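You operate a simulated robot arm through the tools that you are given. There is no shell and no other tool. Be economical: measure what you need, move in short steps, check, and stop when the job is done.

You are at the controls of a simulated robot arm. One attempt, no reset.

TASK
Blow the rig out through the trap valve and leave the port open.
Fine: collar tight, pump to about 4 bar, trap valve open till zero and closed again; release stays closed; collar free, steel plug on the white pad. Set down upright: steel plug. Where these are worked on the way, their far stop is far enough and under half their travel is too little: trap valve.

Only the result counts: the job must be done as asked and must still hold three seconds after the hand-in. Knocking over, shifting, dropping, spilling or breaking anything else fails it.

THE ROBOT
A 7-joint arm with a two-finger parallel gripper, fixed in place. Base frame: the origin is at the foot of the arm, x ahead of it, y to its left, z up. Readings come in mm, rad, newtons and seconds.
Its first joint turns from -2.897 to 2.897 rad. Payload 4.4 kg.
The TCP is the grasp point between the finger pads, 23 mm short of the fingertips. In the tool frame z runs along the fingers and y along their closing line. Largest opening 94 mm; finger width 38, thickness 10; the body of the gripper, 54 by 96 mm, starts 39 mm behind the TCP.
Orientation is that of the tool frame in the base frame, as a unit quaternion [w, x, y, z]. With the fingers straight down and closing along the base's y, the tool's x points along the base's -x, its y along +y and its z along -z.

THE INTERFACE
- The arm moves only by the tool play_rows. Its argument "targets" is a list of rows, each an object of numbers (a shift or turn left out is 0, a gripper value left out holds the last): "x", "y", "z": the shift along the tool's x, y, z in m; "rx", "ry", "rz": the turn, a rotation vector about the tool's x, y, z in rad; "hand": the finger opening in m, from 0 to 0.094. In form: [{"x": .., "y": .., "z": .., "rx": .., "ry": .., "rz": .., "hand": ..}, ...]. A call has 1 to 12 rows; each row shifts and turns the commanded pose from where the row before left it, along the tool's axes as they then stand. Rows are played at 5 a second. More than 50 mm and 0.15 rad between two rows, or a gripper value outside its range, and nothing of the call is played. Where a pose cannot be reached the arm comes as near as it can. A force on the tool above 40 N (or 10 N above the force at the start of the call, whichever is more), or a blocked arm, ends the call early, and 0.2 s more pass. The fingers move at their own pace (about 72 mm/s each) and stop on an object; they squeeze with about 42 N. The grip force told is the motor's: it shows also when the fingers shut on nothing. Time passes only in rows, and 0.2 s behind the last, so rows that do not move let the fingers close. The reply holds the time, the measured pose of the TCP, the force on the tool along the base axes, the opening and the grip force, in the units named above and with some noise, with the torque about the TCP (base axes, N m) and any sound that the robot's microphone picked up.
- Cameras (640 x 400 px; columns grow to the right, rows downward): "scene" is fixed at [398.9, 649.2, 1571.2]; the picture's right is [-0.91, -0.42, 0.00], its down [-0.29, 0.63, -0.72] and it looks along [0.30, -0.66, -0.69] (base axes); focal length 315 px, centre (320, 200). "wrist" rides on the gripper at [86, 16, -74] in the tool frame; the picture's right is [-0.18, 0.98, 0.00], its down [-0.58, -0.11, -0.81] and it looks along [-0.79, -0.15, 0.59] (tool axes); focal length 243 px, centre (320, 200). There is no depth. A picture from a camera that has moved, and an enlarged one, comes with that camera's place and axes in the base frame and with its lens.
- snapshot(camera): a new picture of that camera. The clock stands still meanwhile.
- enlarge(camera, box): a new picture of the part [left, top, right, bottom] of that camera's present view, enlarged. The clock stands still meanwhile.
- finish_job(): hands the job in; it is judged then, once.

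Go step by step. Nothing tells you positions but the pictures and the camera data: compare them with the known pose of the tool, close in by small moves and look again before you grip or let go. The budget is 120 turns and 84 pictures, counting those below and the enlarged ones. Unless the task says otherwise, let go and move clear before handing in, and close with one line.

The tools are called after ">>>" by a JSON object that holds its "fn" and its "kwargs". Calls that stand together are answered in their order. play_rows: Moves the arm, as the interface text tells. Its arguments: {"type":"object","properties":{"targets":{"type":"array","items":{"type":"object","properties":{"x":{"type":"number"},"y":{"type":"number"},"z":{"type":"number"},"rx":{"type":"number"},"ry":{"type":"number"},"rz":{"type":"number"},"hand":{"type":"number"}}}}},"required":["targets"]} The other tools are called the same way: snapshot (camera) takes a picture; enlarge (camera, box) takes an enlarged picture of a part of a camera's view; finish_job () hands the job in.

At the start:

```text
time: 0.0
position: [783.6, -140.5, 1223.2]
ee_rot: [0.0, -0.001, 1.0, -0.001]
contact_force: [0.1, 0.8, -0.9]
moment: [0.02, -0.01, 0.03]
width: 93.9
finger_force: 0.1
```

scene: 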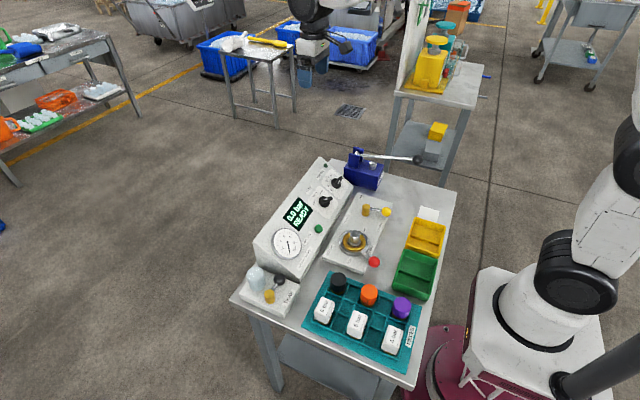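
wrist: 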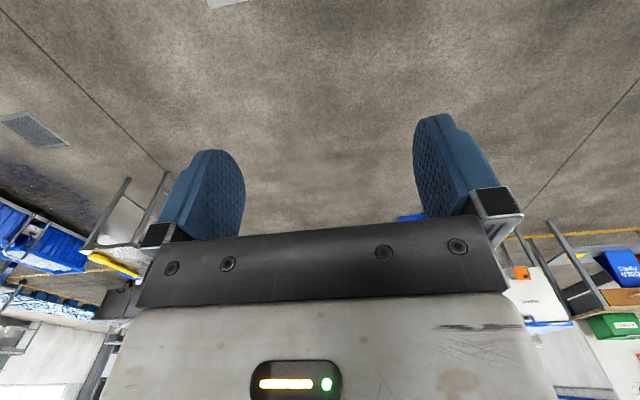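

I see a bench with a console (gauge, screen, knobs), a blue pump with a lever, a white fixture with collar and valves, and trays. I'll look closer first.

>>> {"fn": "enlarge", "kwargs": {"camera": "scene", "box": [300, 140, 460, 240]}}

>>> {"fn": "enlarge", "kwargs": {"camera": "scene", "box": [310, 190, 410, 280]}}

>>> {"fn": "enlarge", "kwargs": {"camera": "scene", "box": [225, 200, 345, 320]}}

>>> {"fn": "enlarge", "kwargs": {"camera": "scene", "box": [300, 250, 450, 380]}}

```text
4.00 times, centred on (380, 190) of scene
camera zoom: at [398.9, 649.2, 1571.2], right [-0.91, -0.42, 0.0], down [-0.29, 0.63, -0.72], along [0.3, -0.66, -0.69], focal length 1260 px, centre (80, 240)
```

zoom: 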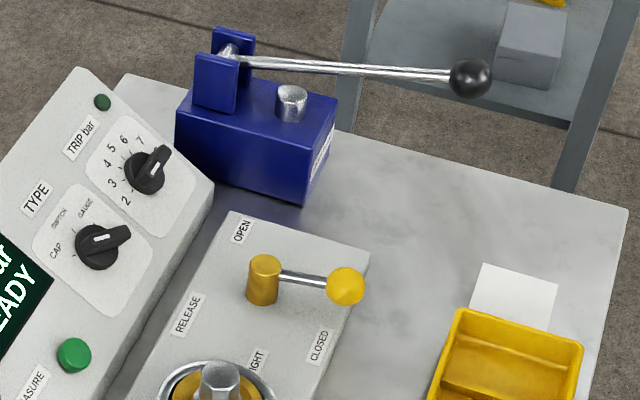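

```text
4.44 times, centred on (360, 235) of scene
camera zoom: at [398.9, 649.2, 1571.2], right [-0.91, -0.42, 0.0], down [-0.29, 0.63, -0.72], along [0.3, -0.66, -0.69], focal length 1400 px, centre (142, 44)
```

zoom: 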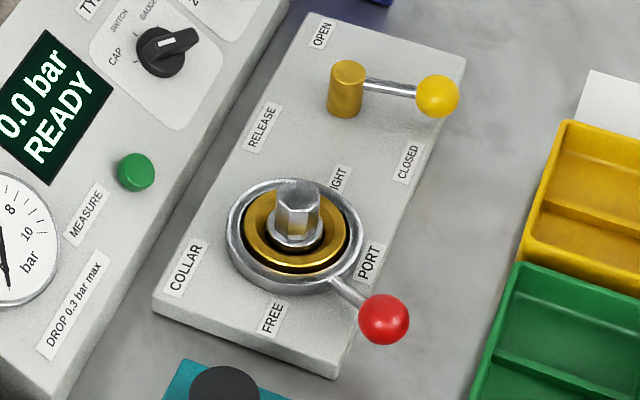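

```text
3.33 times, centred on (285, 260) of scene
camera zoom: at [398.9, 649.2, 1571.2], right [-0.91, -0.42, 0.0], down [-0.29, 0.63, -0.72], along [0.3, -0.66, -0.69], focal length 1050 px, centre (437, 0)
```

zoom: 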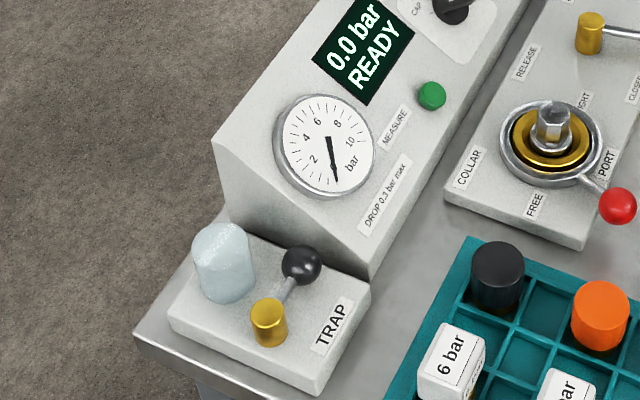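

```text
3.08 times, centred on (375, 315) of scene
camera zoom: at [398.9, 649.2, 1571.2], right [-0.91, -0.42, 0.0], down [-0.29, 0.63, -0.72], along [0.3, -0.66, -0.69], focal length 970 px, centre (151, -154)
```

zoom: 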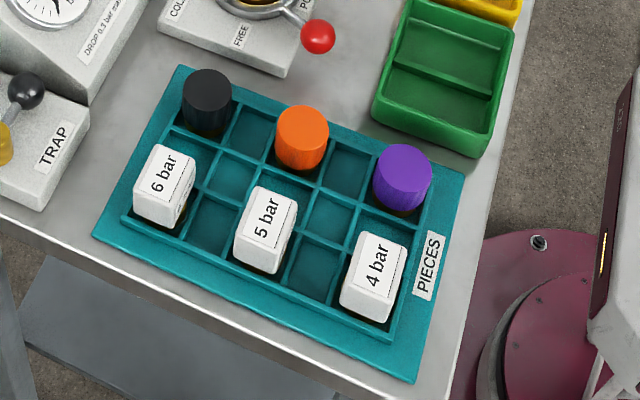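

The bench lies roughly along the base axes, top near z≈700. I'll draw the arm back over the near side so the wrist camera sees the bench and I can triangulate.

>>> {"fn": "play_rows", "kwargs": {"targets": [{"x": 0.045}, {"x": 0.045}, {"x": 0.045}, {"x": 0.045}, {"x": 0.045}, {"x": 0.045}, {"x": 0.045}, {"x": 0.045}, {"x": 0.045}]}}

>>> {"fn": "snapshot", "kwargs": {"camera": "wrist"}}

>>> {"fn": "snapshot", "kwargs": {"camera": "scene"}}

```text
time: 2.0
position: [378.0, -137.4, 1221.6]
ee_rot: [-0.001, 0.0, 1.0, 0.0]
contact_force: [-0.8, 0.2, 0.0]
moment: [0.0, 0.0, 0.0]
width: 94.0
finger_force: 0.1
```

```text
77 pictures are left
camera wrist: at [292.3, -120.2, 1296.0], right [0.18, 0.98, 0.0], down [0.58, -0.11, 0.81], along [0.79, -0.15, -0.59], focal length 243 px, centre (320, 200)
```

wrist: 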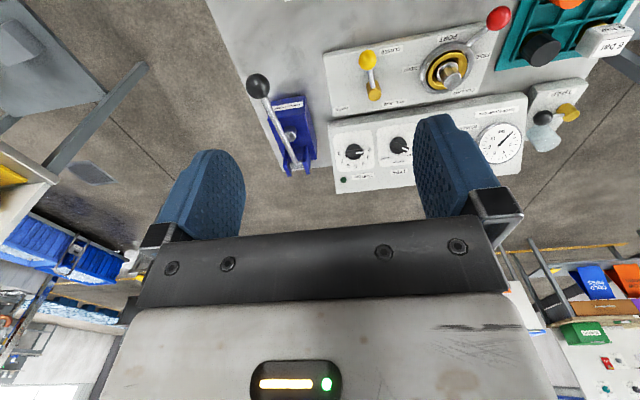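

```text
76 pictures are left
```

scene: 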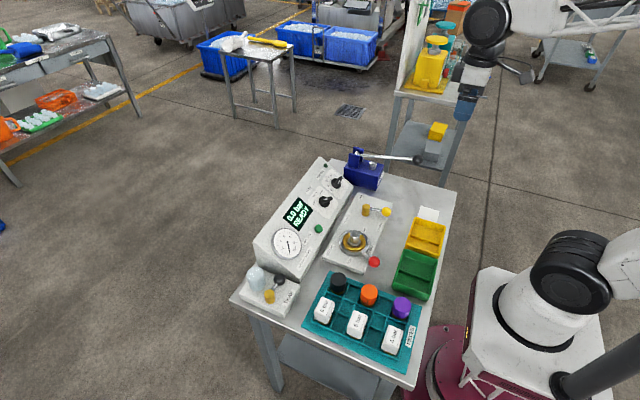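

>>> {"fn": "enlarge", "kwargs": {"camera": "wrist", "box": [230, 0, 440, 200]}}

>>> {"fn": "enlarge", "kwargs": {"camera": "wrist", "box": [400, 0, 600, 130]}}

```text
2.00 times, centred on (335, 100) of wrist
camera zoom: at [292.3, -120.2, 1296.0], right [0.18, 0.98, 0.0], down [0.58, -0.11, 0.81], along [0.79, -0.15, -0.59], focal length 485 px, centre (290, 400)
```

zoom: 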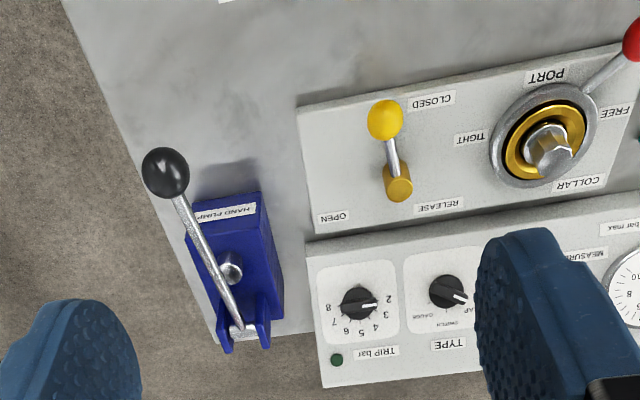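

```text
3.08 times, centred on (500, 65) of wrist
camera zoom: at [292.3, -120.2, 1296.0], right [0.18, 0.98, 0.0], down [0.58, -0.11, 0.81], along [0.79, -0.15, -0.59], focal length 746 px, centre (-234, 615)
```

zoom: 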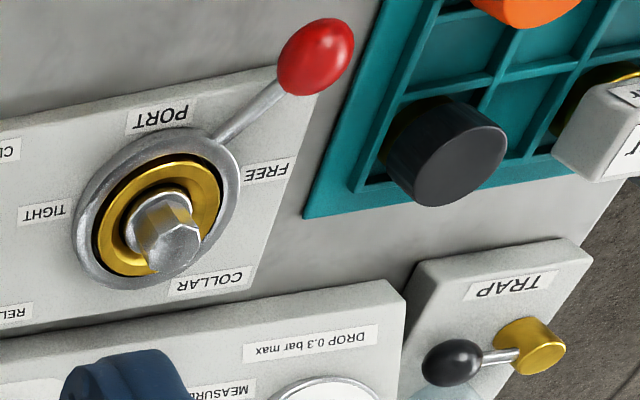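

I've triangulated: red collar ball ≈(474,123,852), plug top ≈(550,67,877), release ball ≈(496,-76,855), pump ball ≈(455,-241,961), trap ball ≈(680,282,855). Now moving above the collar ball with the fingers turned to close along its arc.

>>> {"fn": "play_rows", "kwargs": {"targets": [{"x": -0.0096, "y": 0.026, "z": 0.0292, "hand": 0.06}, {"x": -0.0096, "y": 0.026, "z": 0.0292}, {"x": -0.0096, "y": 0.026, "z": 0.0292}, {"x": -0.0096, "y": 0.026, "z": 0.0292}, {"x": -0.0096, "y": 0.026, "z": 0.0292}, {"x": -0.0096, "y": 0.026, "z": 0.0292}, {"x": -0.0096, "y": 0.026, "z": 0.0292}, {"x": -0.0096, "y": 0.026, "z": 0.0292}, {"x": -0.0096, "y": 0.026, "z": 0.0292}, {"x": -0.0096, "y": 0.026, "z": 0.0292}]}}

>>> {"fn": "play_rows", "kwargs": {"targets": [{"rz": 0.127}, {"rz": 0.127}, {"rz": 0.127}, {"rz": 0.127}, {"rz": 0.127}]}}

>>> {"fn": "snapshot", "kwargs": {"camera": "wrist"}}

>>> {"fn": "enlarge", "kwargs": {"camera": "scene", "box": [310, 150, 450, 280]}}

```text
time: 4.2
position: [474.2, 118.7, 927.6]
ee_rot: [0.001, 0.0, 1.0, 0.0]
contact_force: [0.1, -0.3, -0.4]
moment: [-0.04, 0.0, 0.01]
width: 59.9
finger_force: 0.1
```

```text
time: 5.4
position: [473.6, 121.7, 931.1]
ee_rot: [0.001, 0.313, 0.95, 0.0]
contact_force: [-0.2, 0.0, -0.5]
moment: [0.01, 0.02, -0.01]
width: 60.0
finger_force: 0.0
```

```text
73 pictures are left
camera wrist: at [413.7, 186.3, 1005.1], right [0.73, 0.68, 0.0], down [0.4, -0.43, 0.81], along [0.55, -0.59, -0.59], focal length 243 px, centre (320, 200)
```

wrist: 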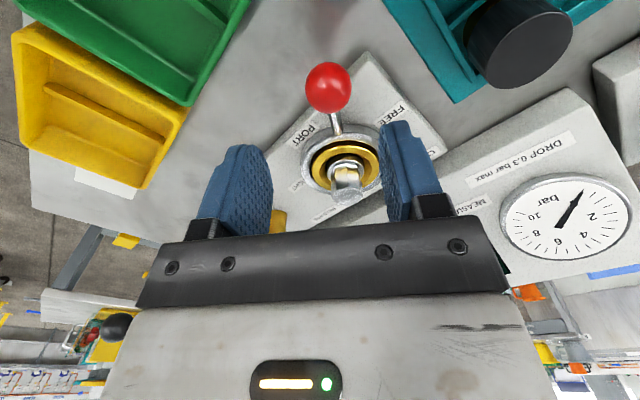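

```text
3.08 times, centred on (380, 215) of scene
camera zoom: at [398.9, 649.2, 1571.2], right [-0.91, -0.42, 0.0], down [-0.29, 0.63, -0.72], along [0.3, -0.66, -0.69], focal length 970 px, centre (135, 154)
```

zoom: 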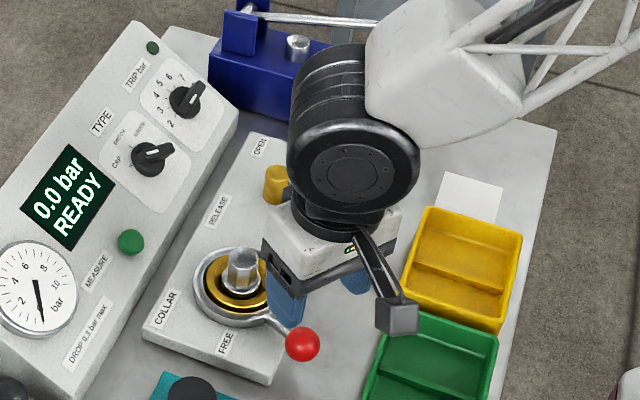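

The ball sits at about (474.5,125,852), with the plate top near z≈825. I'll lower to z≈860 and close on the ball.

>>> {"fn": "play_rows", "kwargs": {"targets": [{"x": 0.0006, "y": 0.0016, "z": 0.035}, {"x": 0.0006, "y": 0.0016, "z": 0.03}, {"z": 0.006}, {"hand": 0.02}, {}, {}]}}

>>> {"fn": "enlarge", "kwargs": {"camera": "scene", "box": [320, 190, 420, 280]}}

```text
time: 6.8
position: [474.8, 123.3, 860.3]
ee_rot: [0.0, 0.313, 0.95, 0.0]
contact_force: [2.7, -1.4, -3.9]
moment: [-0.04, -0.12, 0.08]
width: 31.1
finger_force: 45.2
```

```text
4.44 times, centred on (370, 235) of scene
camera zoom: at [398.9, 649.2, 1571.2], right [-0.91, -0.42, 0.0], down [-0.29, 0.63, -0.72], along [0.3, -0.66, -0.69], focal length 1400 px, centre (98, 44)
```

zoom: 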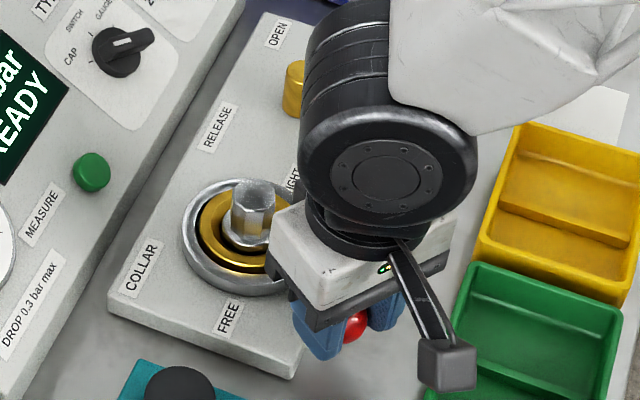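

Gripped. Now swinging the collar handle toward TIGHT in small arc steps.

>>> {"fn": "play_rows", "kwargs": {"targets": [{"x": -0.0005, "y": -0.0094, "rz": -0.1}, {"x": -0.0005, "y": -0.0094, "rz": -0.1}, {"x": -0.0005, "y": -0.0094, "rz": -0.1}, {"x": -0.0005, "y": -0.0094, "rz": -0.1}]}}

```text
time: 7.8
position: [459.3, 89.3, 860.2]
ee_rot: [0.0, 0.116, 0.993, -0.001]
contact_force: [13.0, -2.4, -27.8]
moment: [-0.03, -0.1, -0.05]
width: 31.1
finger_force: 45.0
```

There's a downward pull on the tool (the collar likely screws down), so I'll let the hand follow down and in slightly.

>>> {"fn": "play_rows", "kwargs": {"targets": [{"x": -0.001, "z": 0.003}, {"x": -0.0005, "y": -0.0094, "rz": -0.1}]}}

```text
time: 8.4
position: [459.8, 80.8, 858.5]
ee_rot: [0.001, 0.067, 0.998, 0.0]
contact_force: [-10.4, 0.7, 28.6]
moment: [0.1, 0.21, -0.1]
width: 31.2
finger_force: 44.8
```

>>> {"fn": "play_rows", "kwargs": {"targets": [{"x": 0.0005, "z": -0.0014}, {"x": -0.0005, "y": -0.0094, "rz": -0.1}, {"x": -0.0005, "y": -0.0094, "rz": -0.1}]}}

```text
time: 9.2
position: [458.4, 62.0, 858.1]
ee_rot: [0.001, -0.033, 0.999, 0.001]
contact_force: [29.8, 2.9, -11.7]
moment: [0.02, -0.39, -0.05]
width: 30.9
finger_force: 45.4
```

>>> {"fn": "play_rows", "kwargs": {"targets": [{"x": -0.001, "z": 0.0003}, {"x": -0.0006, "y": -0.0094, "rz": -0.1}, {"x": -0.0006, "y": -0.0094, "rz": -0.1}]}}

```text
time: 10.0
position: [461.8, 43.5, 859.6]
ee_rot: [0.0, -0.132, 0.991, 0.0]
contact_force: [2.1, -1.8, 21.5]
moment: [-0.01, 0.12, -0.12]
width: 31.0
finger_force: 45.0
```

>>> {"fn": "play_rows", "kwargs": {"targets": [{"z": -0.0008}, {"x": -0.0005, "y": -0.0094, "rz": -0.1}, {"x": -0.0005, "y": -0.0094, "rz": -0.1}, {"x": -0.0005, "y": -0.0094, "rz": -0.1}]}}

>>> {"fn": "enlarge", "kwargs": {"camera": "scene", "box": [320, 190, 420, 280]}}

```text
time: 11.0
position: [471.1, 17.5, 858.4]
ee_rot: [-0.001, -0.279, 0.96, 0.001]
contact_force: [4.2, 4.7, -29.5]
moment: [0.01, 0.03, 0.07]
width: 31.2
finger_force: 45.2
```

```text
4.44 times, centred on (370, 235) of scene
camera zoom: at [398.9, 649.2, 1571.2], right [-0.91, -0.42, 0.0], down [-0.29, 0.63, -0.72], along [0.3, -0.66, -0.69], focal length 1400 px, centre (98, 44)
```

zoom: 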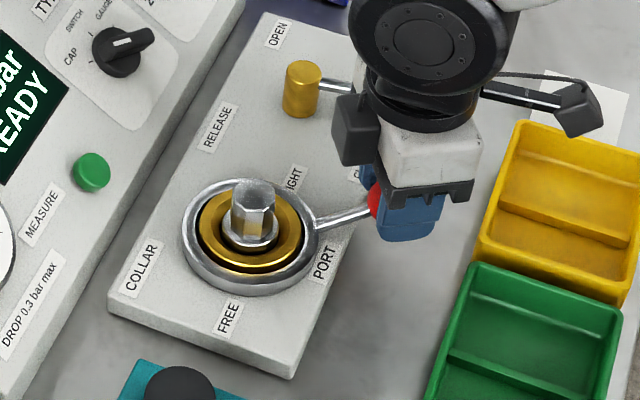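

>>> {"fn": "play_rows", "kwargs": {"targets": [{"z": 0.001}, {"x": -0.0005, "y": -0.0094, "rz": -0.1}, {"x": -0.0005, "y": -0.0094, "rz": -0.1}]}}

```text
time: 11.6
position: [475.8, 12.7, 858.7]
ee_rot: [-0.001, -0.318, 0.948, 0.0]
contact_force: [-10.0, 37.4, 10.5]
moment: [0.49, 0.25, 0.18]
width: 31.1
finger_force: 44.8
stopped in row 3: the force on the tool passed its limit at 65 N (the readings are from after the stop); the commanded pose is now the measured one
```

The collar reached its stop at about 216°, mirroring FREE at 144°, so it should be tight. Releasing and rising.

>>> {"fn": "play_rows", "kwargs": {"targets": [{"hand": 0.055}, {}, {"z": -0.03}, {"z": -0.045}, {"z": -0.045}, {"z": -0.045}, {"z": -0.045}]}}

>>> {"fn": "snapshot", "kwargs": {"camera": "wrist"}}

>>> {"fn": "enlarge", "kwargs": {"camera": "scene", "box": [280, 140, 440, 280]}}

```text
time: 13.2
position: [478.1, 13.5, 1070.5]
ee_rot: [-0.001, -0.318, 0.948, 0.001]
contact_force: [-0.1, 0.4, -0.1]
moment: [0.0, -0.02, -0.02]
width: 55.1
finger_force: 0.0
```

```text
69 pictures are left
camera wrist: at [397.7, -24.8, 1145.8], right [-0.44, 0.9, 0.0], down [0.53, 0.26, 0.8], along [0.72, 0.36, -0.59], focal length 243 px, centre (320, 200)
```

wrist: 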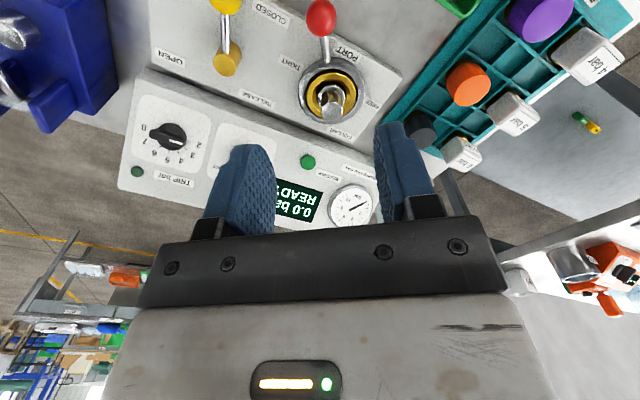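

```text
2.86 times, centred on (360, 210) of scene
camera zoom: at [398.9, 649.2, 1571.2], right [-0.91, -0.42, 0.0], down [-0.29, 0.63, -0.72], along [0.3, -0.66, -0.69], focal length 900 px, centre (206, 171)
```

zoom: 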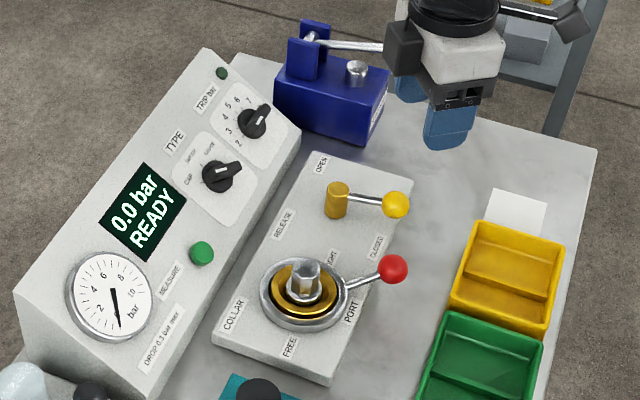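

Collar is on TIGHT. Next: go above the pump lever ball with fingers closing along y.

>>> {"fn": "play_rows", "kwargs": {"targets": [{"rz": 0.1294}, {"rz": 0.1294}, {"rz": 0.1294}, {"rz": 0.1294}, {"rz": 0.1294}, {"x": 0.0038, "y": -0.0424, "hand": 0.065}, {"x": 0.0038, "y": -0.0424}, {"x": 0.0038, "y": -0.0424}, {"x": 0.0038, "y": -0.0424}, {"x": 0.0038, "y": -0.0424}, {"x": 0.0038, "y": -0.0424}]}}

>>> {"fn": "snapshot", "kwargs": {"camera": "wrist"}}

>>> {"fn": "enlarge", "kwargs": {"camera": "scene", "box": [330, 120, 470, 220]}}

```text
time: 15.6
position: [451.7, -243.0, 1069.8]
ee_rot: [-0.001, 0.0, 1.0, 0.0]
contact_force: [-0.2, 0.3, -0.1]
moment: [0.02, 0.04, -0.02]
width: 65.1
finger_force: 0.1
```

```text
67 pictures are left
camera wrist: at [366.0, -225.8, 1145.2], right [0.18, 0.98, 0.0], down [0.58, -0.11, 0.81], along [0.79, -0.15, -0.59], focal length 243 px, centre (320, 200)
```

wrist: 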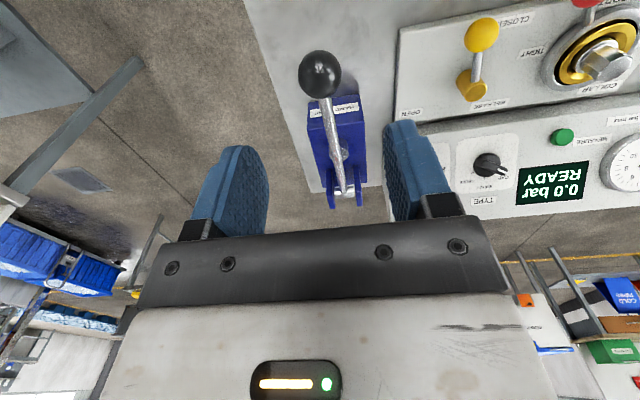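

```text
4.00 times, centred on (400, 170) of scene
camera zoom: at [398.9, 649.2, 1571.2], right [-0.91, -0.42, 0.0], down [-0.29, 0.63, -0.72], along [0.3, -0.66, -0.69], focal length 1260 px, centre (0, 320)
```

zoom: 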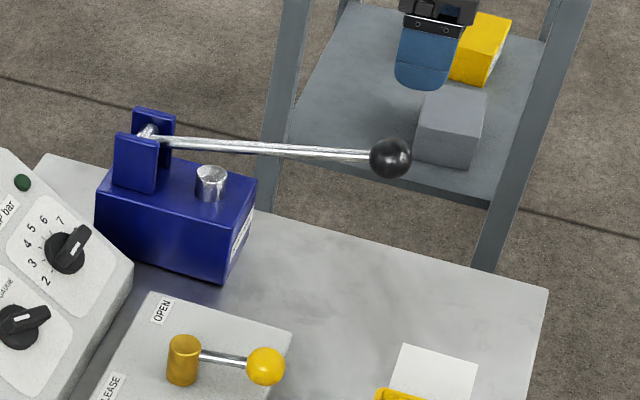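

Ball confirmed at ≈(455,-242,961). Descend and grip.

>>> {"fn": "play_rows", "kwargs": {"targets": [{"x": -0.001, "y": 0.0005, "z": 0.035}, {"x": -0.001, "z": 0.035}, {"x": -0.001, "z": 0.033}, {"hand": 0.02}, {}, {}]}}

>>> {"fn": "enlarge", "kwargs": {"camera": "scene", "box": [330, 120, 470, 220]}}

```text
time: 16.7
position: [455.9, -243.1, 968.5]
ee_rot: [-0.001, 0.002, 1.0, 0.0]
contact_force: [-4.8, -42.0, -7.1]
moment: [-0.51, 0.15, -0.25]
width: 38.4
finger_force: 20.8
stopped in row 5: the force on the tool passed its limit at 47 N (the readings are from after the stop); the commanded pose is now the measured one
```

```text
4.00 times, centred on (400, 170) of scene
camera zoom: at [398.9, 649.2, 1571.2], right [-0.91, -0.42, 0.0], down [-0.29, 0.63, -0.72], along [0.3, -0.66, -0.69], focal length 1260 px, centre (0, 320)
```

zoom: 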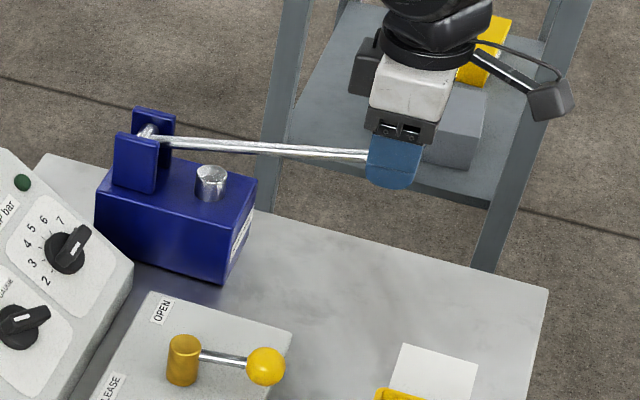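

One finger touched first; I'll shift a bit to −y to centre and close.

>>> {"fn": "play_rows", "kwargs": {"targets": [{"y": -0.0015}, {"y": -0.0005, "hand": 0.02}, {}, {}]}}

```text
time: 17.7
position: [456.7, -243.4, 967.5]
ee_rot: [-0.001, 0.001, 1.0, 0.001]
contact_force: [-11.7, -34.8, -2.5]
moment: [-0.49, 0.29, -0.37]
width: 35.9
finger_force: 18.1
```

>>> {"fn": "play_rows", "kwargs": {"targets": [{"hand": 0.06}, {}, {}]}}

>>> {"fn": "snapshot", "kwargs": {"camera": "wrist"}}

```text
time: 18.5
position: [457.1, -243.4, 967.8]
ee_rot: [-0.001, 0.002, 1.0, 0.0]
contact_force: [-0.2, 0.0, -0.3]
moment: [0.02, -0.03, -0.01]
width: 59.8
finger_force: 0.0
```

```text
64 pictures are left
camera wrist: at [370.4, -226.0, 1042.9], right [0.19, 0.98, 0.0], down [0.58, -0.11, 0.81], along [0.79, -0.15, -0.59], focal length 243 px, centre (320, 200)
```

wrist: 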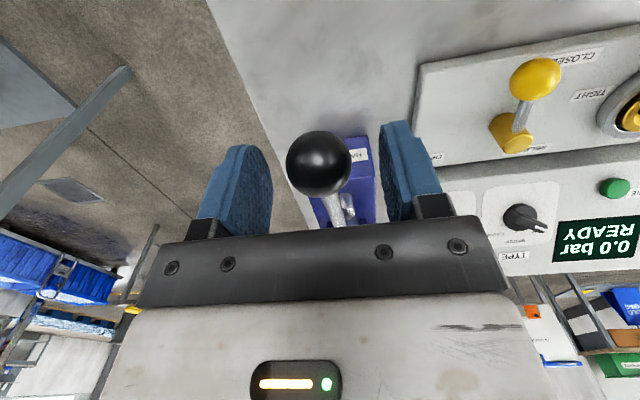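

>>> {"fn": "play_rows", "kwargs": {"targets": [{"y": -0.002, "z": 0.006}, {}, {"hand": 0.02}, {}, {}, {}]}}

```text
time: 19.9
position: [456.6, -245.1, 962.2]
ee_rot: [-0.001, 0.0, 1.0, 0.0]
contact_force: [7.3, 36.2, 1.9]
moment: [0.36, -0.37, 0.09]
width: 34.0
finger_force: 45.4
```

>>> {"fn": "play_rows", "kwargs": {"targets": [{"y": 0.0009}, {}]}}

```text
time: 20.5
position: [456.4, -244.7, 963.2]
ee_rot: [-0.001, 0.0, 1.0, -0.001]
contact_force: [-7.4, 5.2, 4.2]
moment: [0.05, 0.04, -0.02]
width: 34.0
finger_force: 44.9
```

Centred. Now try the lever downward along its arc.

>>> {"fn": "play_rows", "kwargs": {"targets": [{"x": 0.0018, "z": 0.0098}, {"x": 0.0013, "z": 0.0099}]}}

```text
time: 21.1
position: [454.0, -245.2, 942.6]
ee_rot: [0.001, 0.001, 1.0, -0.001]
contact_force: [-1.5, -3.8, 9.2]
moment: [-0.1, -1.27, 0.01]
width: 34.1
finger_force: 45.1
```

>>> {"fn": "play_rows", "kwargs": {"targets": [{"x": 0.0009, "z": 0.01}, {"x": 0.0004, "z": 0.01}, {"x": -0.0001, "z": 0.01}, {"x": -0.0006, "z": 0.01}]}}

>>> {"fn": "enlarge", "kwargs": {"camera": "scene", "box": [240, 120, 470, 260]}}

```text
time: 22.2
position: [451.1, -245.8, 902.1]
ee_rot: [-0.001, 0.001, 1.0, -0.001]
contact_force: [-6.0, -12.5, 0.8]
moment: [-0.1, 0.69, 0.03]
width: 34.3
finger_force: 45.2
stopped in row 4: the force on the tool passed its limit at 41 N (the readings are from after the stop); the commanded pose is now the measured one
```

```text
2.78 times, centred on (355, 190) of scene
camera zoom: at [398.9, 649.2, 1571.2], right [-0.91, -0.42, 0.0], down [-0.29, 0.63, -0.72], along [0.3, -0.66, -0.69], focal length 877 px, centre (223, 228)
```

zoom: 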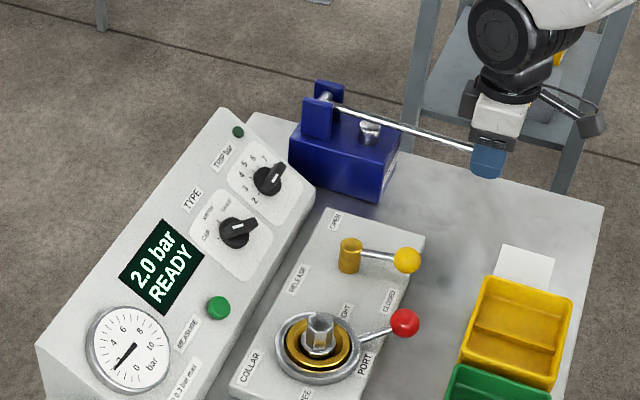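

One stroke gave 2.0 bar. Raise the lever and stroke once more.

>>> {"fn": "play_rows", "kwargs": {"targets": [{"x": 0.0004, "z": -0.01}, {"x": 0.0002, "z": -0.01}, {"x": -0.0002, "z": -0.01}, {"x": -0.0008, "z": -0.01}, {"x": -0.0013, "z": -0.01}, {"x": -0.0018, "z": -0.0095}]}}

>>> {"fn": "enlarge", "kwargs": {"camera": "scene", "box": [240, 120, 470, 260]}}

```text
time: 23.6
position: [456.6, -244.4, 961.4]
ee_rot: [0.0, 0.002, 1.0, 0.0]
contact_force: [-5.9, -5.3, -5.7]
moment: [-0.09, 0.63, -0.02]
width: 34.7
finger_force: 45.1
```

```text
2.78 times, centred on (355, 190) of scene
camera zoom: at [398.9, 649.2, 1571.2], right [-0.91, -0.42, 0.0], down [-0.29, 0.63, -0.72], along [0.3, -0.66, -0.69], focal length 877 px, centre (223, 228)
```

zoom: 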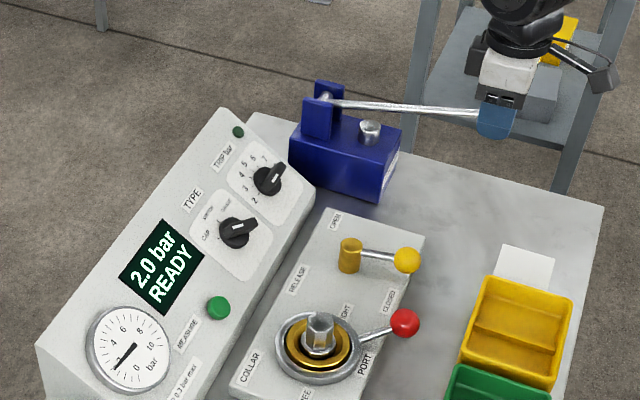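

>>> {"fn": "play_rows", "kwargs": {"targets": [{"x": 0.0018, "z": 0.0098}, {"x": 0.0013, "z": 0.0099}, {"x": 0.0009, "z": 0.01}, {"x": 0.0004, "z": 0.01}, {"x": -0.0001, "z": 0.01}, {"x": -0.0006, "z": 0.008}]}}

>>> {"fn": "enlarge", "kwargs": {"camera": "scene", "box": [240, 120, 470, 260]}}

```text
time: 25.0
position: [452.2, -244.1, 903.7]
ee_rot: [-0.001, 0.001, 1.0, -0.002]
contact_force: [3.5, -34.4, 5.7]
moment: [-0.31, -0.37, -0.04]
width: 35.4
finger_force: 17.5
```

```text
2.78 times, centred on (355, 190) of scene
camera zoom: at [398.9, 649.2, 1571.2], right [-0.91, -0.42, 0.0], down [-0.29, 0.63, -0.72], along [0.3, -0.66, -0.69], focal length 877 px, centre (223, 228)
```

zoom: 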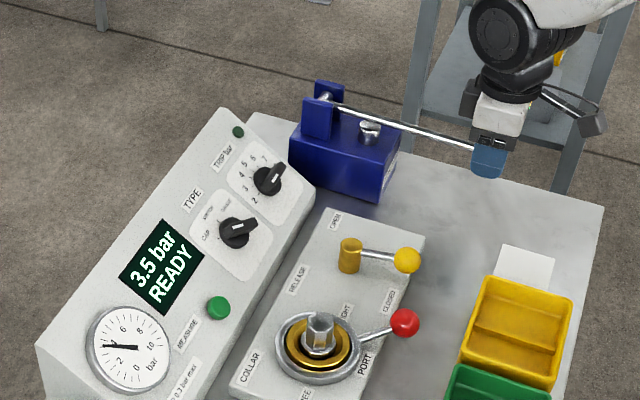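

3.5 bar; the stroke may not be quite complete. Push slightly further.

>>> {"fn": "play_rows", "kwargs": {"targets": [{"z": 0.003, "y": -0.0008}, {}]}}

>>> {"fn": "enlarge", "kwargs": {"camera": "scene", "box": [240, 120, 470, 260]}}

```text
time: 25.6
position: [451.8, -245.3, 900.7]
ee_rot: [0.0, 0.001, 1.0, -0.001]
contact_force: [4.3, -11.3, 8.3]
moment: [-0.03, -0.81, -0.02]
width: 34.3
finger_force: 45.0
```

```text
2.78 times, centred on (355, 190) of scene
camera zoom: at [398.9, 649.2, 1571.2], right [-0.91, -0.42, 0.0], down [-0.29, 0.63, -0.72], along [0.3, -0.66, -0.69], focal length 877 px, centre (223, 228)
```

zoom: 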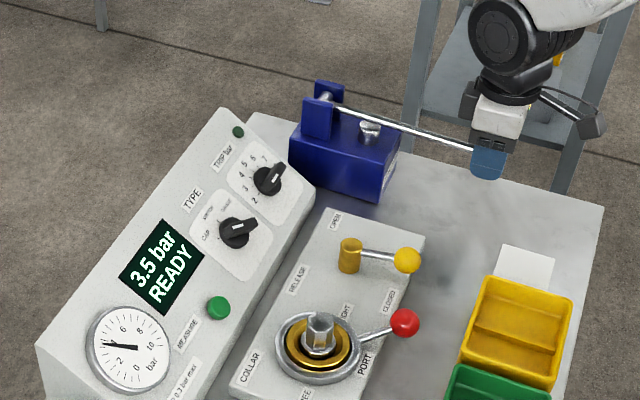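

>>> {"fn": "play_rows", "kwargs": {"targets": [{"z": 0.004, "x": -0.0003}, {"z": 0.004, "x": -0.0004}, {}]}}

>>> {"fn": "enlarge", "kwargs": {"camera": "scene", "box": [240, 120, 470, 260]}}

```text
time: 26.4
position: [452.5, -244.8, 892.3]
ee_rot: [-0.001, 0.002, 1.0, -0.001]
contact_force: [-4.1, 0.7, 7.3]
moment: [-0.01, -0.6, -0.04]
width: 34.1
finger_force: 44.8
```

```text
2.78 times, centred on (355, 190) of scene
camera zoom: at [398.9, 649.2, 1571.2], right [-0.91, -0.42, 0.0], down [-0.29, 0.63, -0.72], along [0.3, -0.66, -0.69], focal length 877 px, centre (223, 228)
```

zoom: 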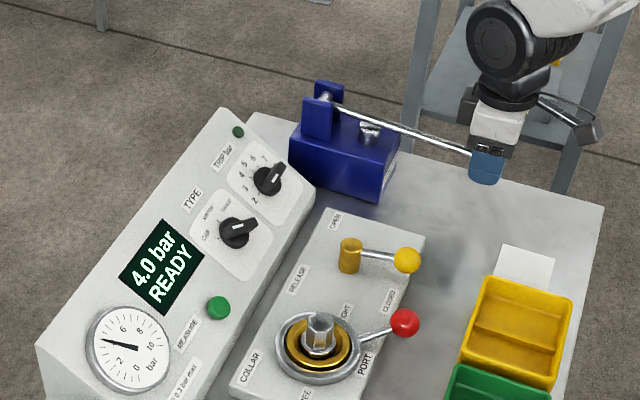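

4.0 bar reached. Raise the lever back to rest and let go.

>>> {"fn": "play_rows", "kwargs": {"targets": [{"x": 0.0008, "z": -0.01}, {"x": 0.0004, "z": -0.01}, {"x": 0.0002, "z": -0.01}, {"x": -0.0002, "z": -0.01}, {"x": -0.0008, "z": -0.01}, {"x": -0.0013, "z": -0.01}, {"x": -0.0015, "z": -0.008}]}}

>>> {"fn": "play_rows", "kwargs": {"targets": [{"hand": 0.065}, {}, {"z": -0.03}, {"z": -0.04}, {"z": -0.04}]}}

>>> {"fn": "enlarge", "kwargs": {"camera": "scene", "box": [240, 120, 470, 260]}}

```text
time: 28.0
position: [453.1, -243.4, 959.8]
ee_rot: [-0.002, 0.001, 1.0, 0.0]
contact_force: [-1.2, 2.4, -29.6]
moment: [0.01, 0.21, 0.01]
width: 34.7
finger_force: 45.0
```

```text
time: 29.2
position: [454.7, -245.4, 1071.4]
ee_rot: [-0.001, 0.001, 1.0, -0.001]
contact_force: [-0.6, -0.7, 0.5]
moment: [0.0, 0.04, -0.01]
width: 64.9
finger_force: 0.1
```

```text
2.78 times, centred on (355, 190) of scene
camera zoom: at [398.9, 649.2, 1571.2], right [-0.91, -0.42, 0.0], down [-0.29, 0.63, -0.72], along [0.3, -0.66, -0.69], focal length 877 px, centre (223, 228)
```

zoom: 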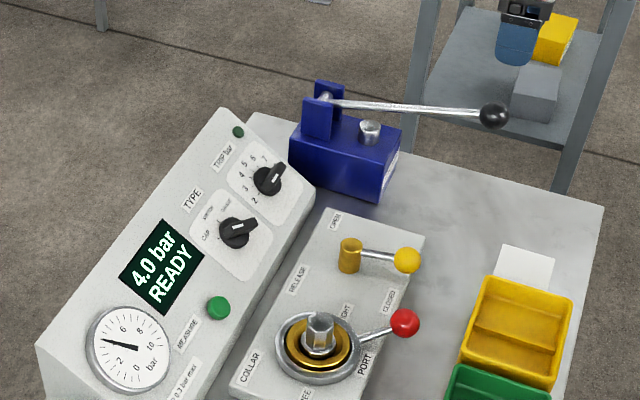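

Holding 4.0 bar. Move toward the trap valve for a close look.

>>> {"fn": "play_rows", "kwargs": {"targets": [{"x": -0.0132, "y": 0.0432}, {"x": -0.0132, "y": 0.0432}, {"x": -0.0132, "y": 0.0432}, {"x": -0.0132, "y": 0.0432}, {"x": -0.0132, "y": 0.0432}, {"x": -0.0132, "y": 0.0432}, {"x": -0.0132, "y": 0.0432}, {"x": -0.0132, "y": 0.0432}, {"x": -0.0132, "y": 0.0432}, {"x": -0.0132, "y": 0.0432}, {"x": -0.0132, "y": 0.0432}]}}

>>> {"fn": "snapshot", "kwargs": {"camera": "wrist"}}

>>> {"fn": "enlarge", "kwargs": {"camera": "scene", "box": [230, 250, 310, 320]}}

```text
time: 31.6
position: [601.7, 227.5, 1071.8]
ee_rot: [0.0, 0.002, 1.0, -0.001]
contact_force: [-0.6, 0.1, 0.4]
moment: [-0.03, 0.05, 0.01]
width: 64.8
finger_force: 0.1
```

```text
57 pictures are left
camera wrist: at [516.1, 246.4, 1146.6], right [0.19, 0.98, 0.0], down [0.58, -0.11, 0.81], along [0.79, -0.15, -0.59], focal length 243 px, centre (320, 200)
```

wrist: 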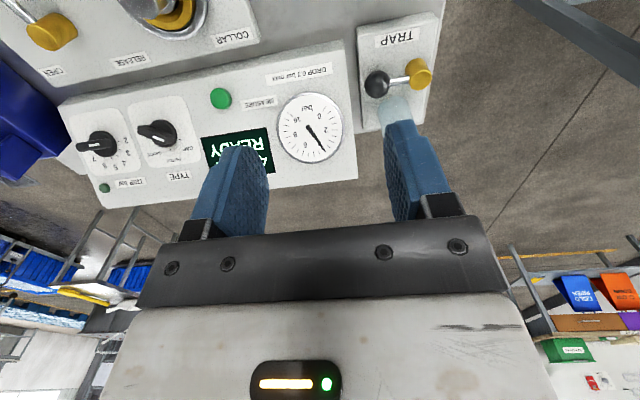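

```text
5.71 times, centred on (270, 285) of scene
camera zoom: at [398.9, 649.2, 1571.2], right [-0.91, -0.42, 0.0], down [-0.29, 0.63, -0.72], along [0.3, -0.66, -0.69], focal length 1800 px, centre (606, -286)
```

zoom: 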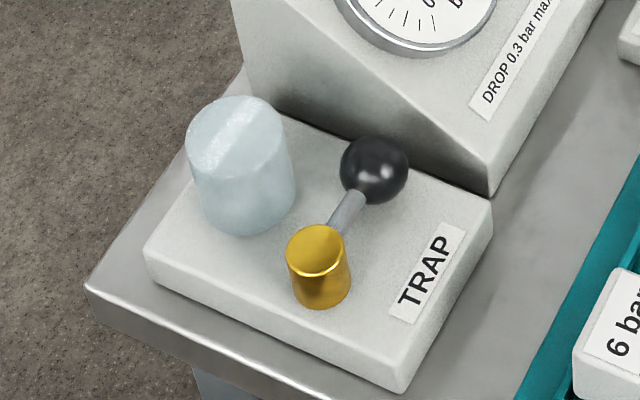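

The trap ball is at ≈(680,284,858), post at ≈(677,332), pointing −y with the flask on the +x side, so it should swing to −x. Space is tight, so I'll turn the hand 90° (camera to +y) while still high and look closely.

>>> {"fn": "play_rows", "kwargs": {"targets": [{"rz": 0.1428, "hand": 0.045}, {"rz": 0.1428}, {"rz": 0.1428}, {"rz": 0.1428}, {"rz": 0.1428}, {"rz": 0.1428}, {"rz": 0.1428}, {"rz": 0.1428}, {"rz": 0.1428}, {"rz": 0.1428}, {"rz": 0.1428}]}}

>>> {"fn": "play_rows", "kwargs": {"targets": [{"rz": 0.1428}, {"rz": 0.1428}, {"rz": 0.1428}, {"rz": 0.1428}, {"rz": 0.1428}, {"rz": 0.1428}, {"rz": 0.1428}]}}

```text
time: 34.0
position: [601.5, 228.5, 1070.8]
ee_rot: [0.0, 0.709, 0.705, -0.001]
contact_force: [-0.2, 0.2, -0.6]
moment: [0.03, 0.01, 0.0]
width: 45.0
finger_force: 0.0
```

```text
time: 35.6
position: [601.7, 229.3, 1071.8]
ee_rot: [0.001, 0.96, 0.279, -0.001]
contact_force: [-1.1, 0.0, 0.3]
moment: [0.04, -0.01, -0.02]
width: 45.2
finger_force: 0.1
```

Rotation range is enough. Turn back to 90° and move above the trap ball at moderate height for a look.

>>> {"fn": "play_rows", "kwargs": {"targets": [{"rz": -0.1428}, {"rz": -0.1428}, {"rz": -0.1428}, {"rz": -0.1428}, {"rz": -0.1428}, {"rz": -0.1428}, {"rz": -0.1428}, {"x": 0.03, "y": 0.0375}, {"x": 0.03, "y": 0.0375}, {"z": 0.045}, {"z": 0.045}]}}

>>> {"fn": "snapshot", "kwargs": {"camera": "wrist"}}

>>> {"fn": "enlarge", "kwargs": {"camera": "scene", "box": [230, 240, 310, 310]}}

```text
time: 38.0
position: [676.0, 291.3, 981.8]
ee_rot: [0.001, 0.707, 0.707, 0.0]
contact_force: [-0.2, -0.5, 1.5]
moment: [0.02, 0.01, 0.02]
width: 45.1
finger_force: 0.0
```

```text
55 pictures are left
camera wrist: at [692.4, 378.4, 1057.2], right [0.98, -0.19, 0.0], down [-0.11, -0.58, 0.81], along [-0.15, -0.79, -0.59], focal length 243 px, centre (320, 200)
```

wrist: 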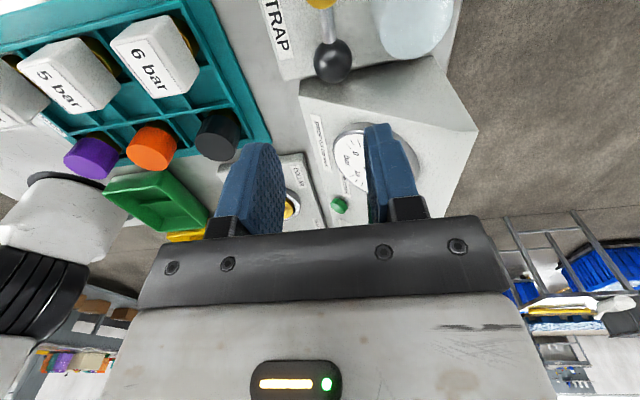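

```text
5.71 times, centred on (270, 275) of scene
camera zoom: at [398.9, 649.2, 1571.2], right [-0.91, -0.42, 0.0], down [-0.29, 0.63, -0.72], along [0.3, -0.66, -0.69], focal length 1800 px, centre (606, -229)
```

zoom: 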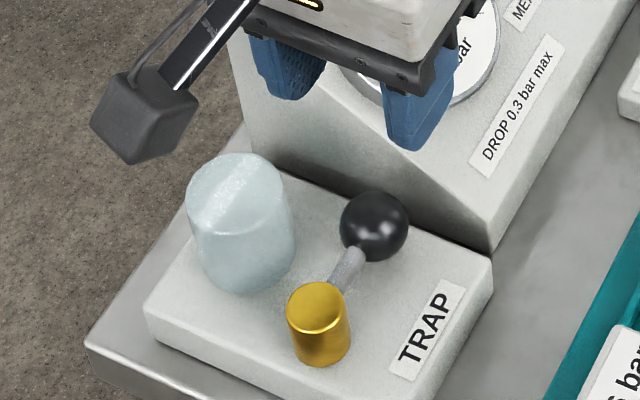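

Wrist view says the ball is ~10 mm to +x of the TCP. Shift, narrow the opening, descend partway and re-look.

>>> {"fn": "play_rows", "kwargs": {"targets": [{"y": 0.0095, "hand": 0.04}, {"z": 0.03}, {"z": 0.027}, {}]}}

>>> {"fn": "snapshot", "kwargs": {"camera": "wrist"}}

>>> {"fn": "enlarge", "kwargs": {"camera": "scene", "box": [230, 240, 310, 310]}}

```text
time: 39.0
position: [685.9, 289.4, 923.0]
ee_rot: [0.001, 0.708, 0.706, -0.001]
contact_force: [-0.8, -0.3, 0.0]
moment: [0.02, 0.05, 0.03]
width: 39.9
finger_force: 0.2
```

```text
53 pictures are left
camera wrist: at [702.5, 377.0, 998.2], right [0.98, -0.19, 0.0], down [-0.11, -0.58, 0.81], along [-0.15, -0.79, -0.59], focal length 243 px, centre (320, 200)
```

wrist: 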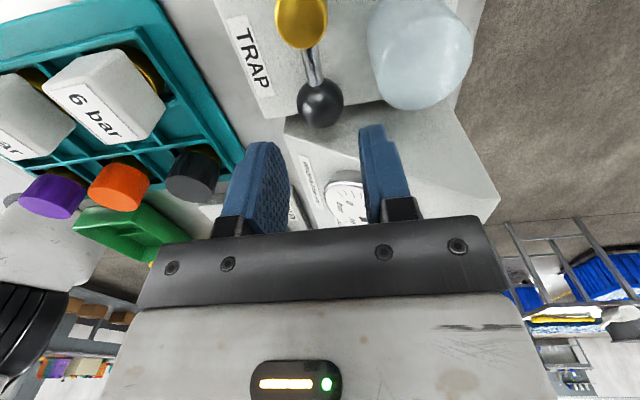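

```text
5.71 times, centred on (270, 275) of scene
camera zoom: at [398.9, 649.2, 1571.2], right [-0.91, -0.42, 0.0], down [-0.29, 0.63, -0.72], along [0.3, -0.66, -0.69], focal length 1800 px, centre (606, -229)
```

zoom: 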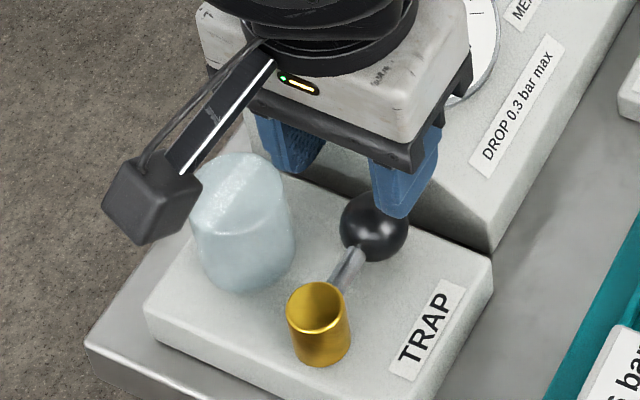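

Ball is aligned with the TCP column; flask edge at x≈716. Narrow the opening to 37 mm, bias slightly to −x, and descend.

>>> {"fn": "play_rows", "kwargs": {"targets": [{"x": 0.0015, "y": -0.001, "hand": 0.037}, {"z": 0.02}, {"z": 0.01}, {}]}}

>>> {"fn": "snapshot", "kwargs": {"camera": "wrist"}}

>>> {"fn": "enlarge", "kwargs": {"camera": "scene", "box": [230, 240, 310, 310]}}

```text
time: 40.0
position: [686.6, 290.3, 894.1]
ee_rot: [0.001, 0.708, 0.707, -0.001]
contact_force: [-0.5, -0.4, -1.2]
moment: [-0.03, 0.02, 0.0]
width: 36.6
finger_force: 0.0
```

```text
51 pictures are left
camera wrist: at [702.6, 377.7, 968.4], right [0.98, -0.19, 0.0], down [-0.11, -0.58, 0.81], along [-0.15, -0.79, -0.59], focal length 243 px, centre (320, 200)
```

wrist: 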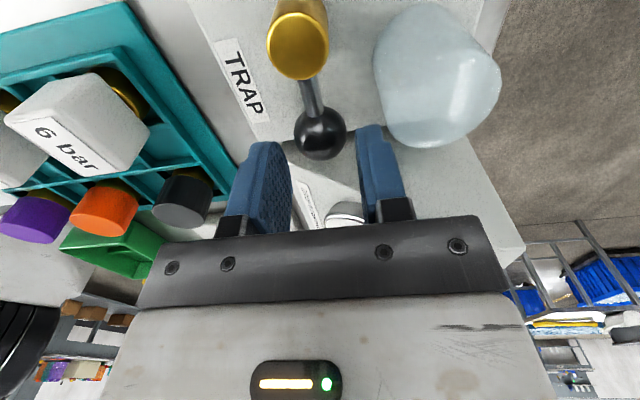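

```text
5.71 times, centred on (270, 275) of scene
camera zoom: at [398.9, 649.2, 1571.2], right [-0.91, -0.42, 0.0], down [-0.29, 0.63, -0.72], along [0.3, -0.66, -0.69], focal length 1800 px, centre (606, -229)
```

zoom: 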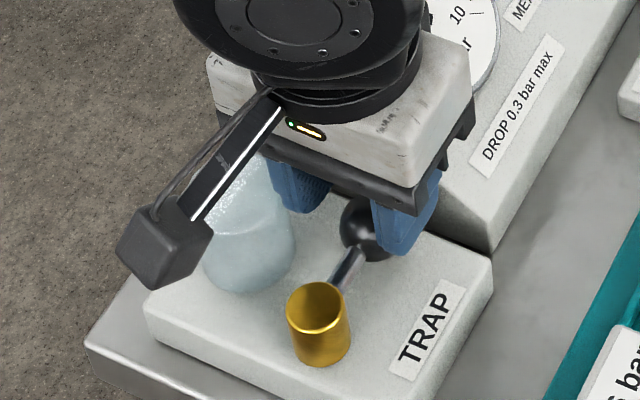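

Clear on both sides. Continue down and close gently.

>>> {"fn": "play_rows", "kwargs": {"targets": [{"z": 0.013}, {"z": 0.012}, {"hand": 0.02}, {}, {}]}}

```text
time: 41.2
position: [685.7, 289.3, 867.4]
ee_rot: [0.001, 0.708, 0.706, -0.001]
contact_force: [-14.3, -0.9, 0.5]
moment: [-0.05, 0.23, 0.16]
width: 31.1
finger_force: 45.2
```

Gripped the trap handle. Swing it toward −x in small steps.

>>> {"fn": "play_rows", "kwargs": {"targets": [{"x": 0.0003, "y": -0.0054, "rz": 0.1}, {"x": 0.0003, "y": -0.0049, "rz": 0.1}, {"x": 0.0003, "y": -0.0049, "rz": 0.1}]}}

```text
time: 42.0
position: [671.1, 292.7, 867.1]
ee_rot: [0.0, 0.806, 0.592, -0.002]
contact_force: [-3.0, -19.5, -18.5]
moment: [-0.22, -0.04, -0.13]
width: 31.0
finger_force: 45.0
```

>>> {"fn": "play_rows", "kwargs": {"targets": [{"x": -0.0006, "z": 0.0008}, {"x": 0.0002, "y": -0.0049, "rz": 0.1}, {"x": 0.0002, "y": -0.0049, "rz": 0.1}, {"x": 0.0002, "y": -0.0049, "rz": 0.1}]}}

>>> {"fn": "enlarge", "kwargs": {"camera": "scene", "box": [230, 190, 350, 310]}}

```text
time: 43.0
position: [658.1, 298.7, 868.7]
ee_rot: [0.001, 0.885, 0.465, 0.0]
contact_force: [8.7, -3.0, 2.7]
moment: [0.11, -0.29, -0.38]
width: 31.1
finger_force: 45.5
```

```text
3.33 times, centred on (290, 250) of scene
camera zoom: at [398.9, 649.2, 1571.2], right [-0.91, -0.42, 0.0], down [-0.29, 0.63, -0.72], along [0.3, -0.66, -0.69], focal length 1050 px, centre (420, 33)
```

zoom: 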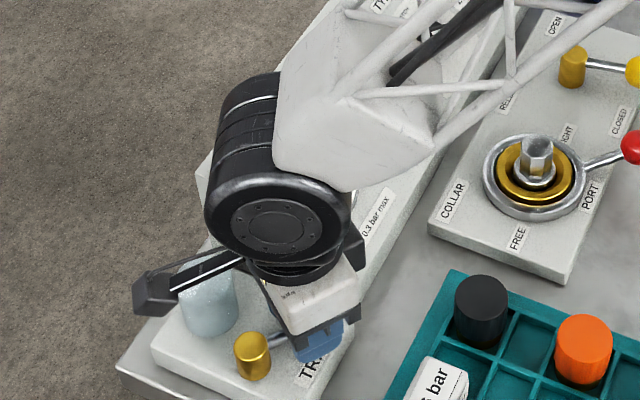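

>>> {"fn": "play_rows", "kwargs": {"targets": [{"x": 0.0002, "y": -0.0049, "rz": 0.1}, {"x": 0.0002, "y": -0.0049, "rz": 0.1}, {"x": 0.0002, "y": -0.0049, "rz": 0.1}]}}

```text
time: 43.8
position: [646.7, 310.1, 868.3]
ee_rot: [0.0, 0.945, 0.327, 0.0]
contact_force: [26.1, 16.4, 3.7]
moment: [0.29, -0.51, 0.04]
width: 31.2
finger_force: 44.9
```

>>> {"fn": "play_rows", "kwargs": {"targets": [{"x": 0.0012}, {"x": 0.0004, "y": -0.0049, "rz": 0.1}, {"x": 0.0004, "y": -0.0049, "rz": 0.1}, {"x": 0.0004, "y": -0.0049, "rz": 0.1}]}}

```text
time: 44.6
position: [628.8, 300.1, 881.2]
ee_rot: [-0.004, 0.957, 0.292, 0.001]
contact_force: [1.3, -16.7, 11.4]
moment: [-0.41, -0.19, -0.35]
width: 29.3
finger_force: 10.7
out of reach, approached as far as the arm can: row 2, 3
stopped in row 3: the force on the tool passed its limit at 120 N (the readings are from after the stop); the commanded pose is now the measured one
```

The wrist hit a joint limit and the hand jumped; check what happened before any more motion.

>>> {"fn": "snapshot", "kwargs": {"camera": "wrist"}}

>>> {"fn": "enlarge", "kwargs": {"camera": "scene", "box": [230, 240, 310, 310]}}

```text
48 pictures are left
camera wrist: at [709.5, 336.9, 956.0], right [0.4, -0.92, -0.01], down [-0.54, -0.24, 0.81], along [-0.74, -0.32, -0.59], focal length 243 px, centre (320, 200)
```

wrist: 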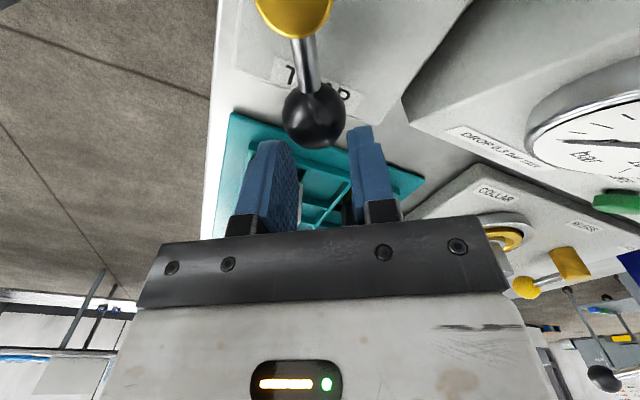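

```text
5.71 times, centred on (270, 275) of scene
camera zoom: at [398.9, 649.2, 1571.2], right [-0.91, -0.42, 0.0], down [-0.29, 0.63, -0.72], along [0.3, -0.66, -0.69], focal length 1800 px, centre (606, -229)
```

zoom: 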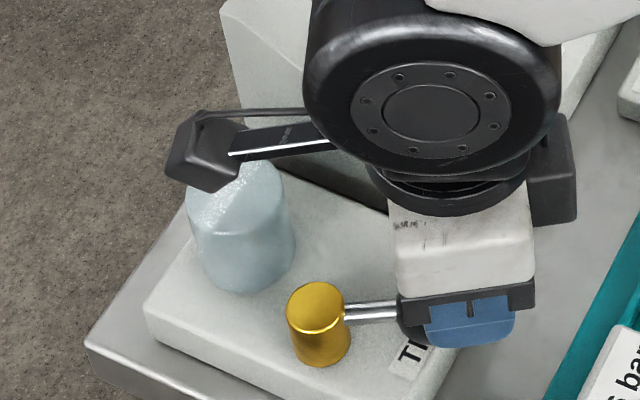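

The handle is most of the way round and nothing else was hit; I'll open, rise and check the reading.

>>> {"fn": "play_rows", "kwargs": {"targets": [{"hand": 0.05}, {}, {"z": -0.04}, {"z": -0.04}, {"z": -0.04}]}}

>>> {"fn": "play_rows", "kwargs": {"targets": [{"rz": -0.14}, {"rz": -0.14}, {"rz": -0.14}, {"rz": -0.14}, {"rz": -0.14}, {"rz": -0.14}, {"rz": -0.14}, {"rz": -0.14}, {"rz": -0.14}, {"rz": -0.14}]}}

>>> {"fn": "snapshot", "kwargs": {"camera": "scene"}}

>>> {"fn": "snapshot", "kwargs": {"camera": "wrist"}}

```text
time: 45.8
position: [626.2, 299.4, 1001.3]
ee_rot: [-0.003, 0.956, 0.293, -0.001]
contact_force: [-1.0, 0.7, 0.2]
moment: [-0.02, -0.02, -0.01]
width: 49.8
finger_force: 0.0
```

```text
time: 48.0
position: [628.9, 301.8, 1001.3]
ee_rot: [-0.003, 0.541, 0.841, 0.002]
contact_force: [-0.9, -0.5, 1.1]
moment: [0.02, 0.0, 0.03]
width: 50.0
finger_force: 0.0
```

```text
46 pictures are left
```

scene: 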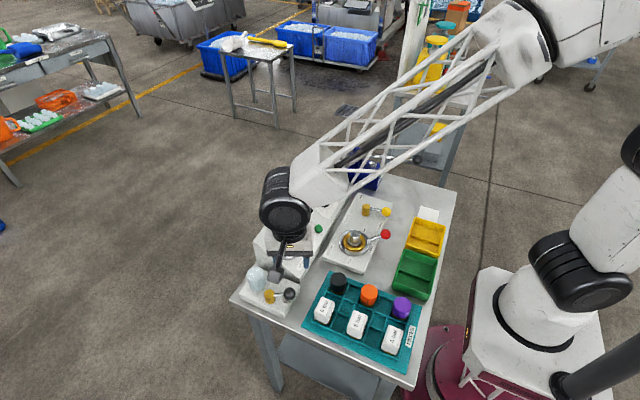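

```text
45 pictures are left
camera wrist: at [607.7, 387.5, 1075.9], right [0.97, 0.24, 0.0], down [0.14, -0.58, 0.8], along [0.19, -0.78, -0.6], focal length 243 px, centre (320, 200)
```

wrist: 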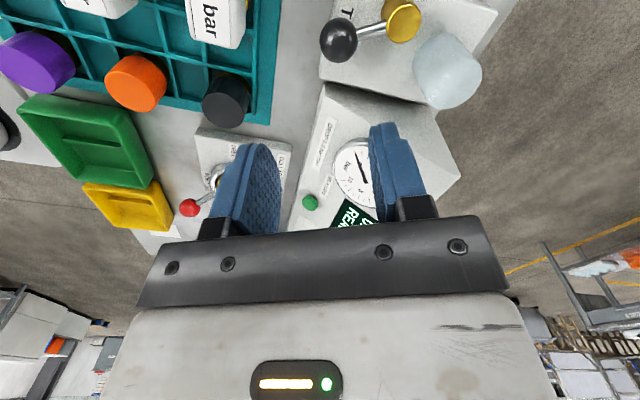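

>>> {"fn": "enlarge", "kwargs": {"camera": "wrist", "box": [290, 120, 400, 240]}}

```text
3.33 times, centred on (345, 180) of wrist
camera zoom: at [607.7, 387.5, 1075.9], right [0.97, 0.24, 0.0], down [0.14, -0.58, 0.8], along [0.19, -0.78, -0.6], focal length 809 px, centre (237, 267)
```

zoom: 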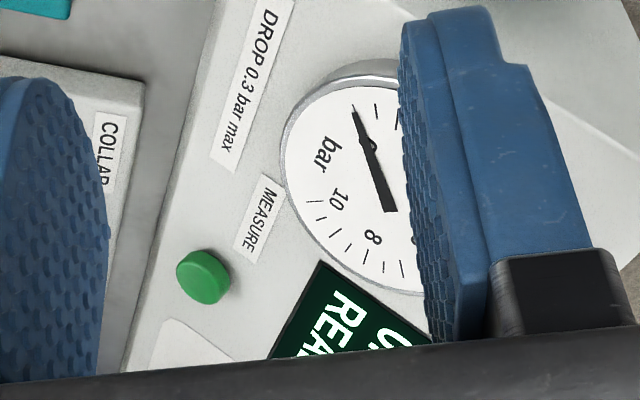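

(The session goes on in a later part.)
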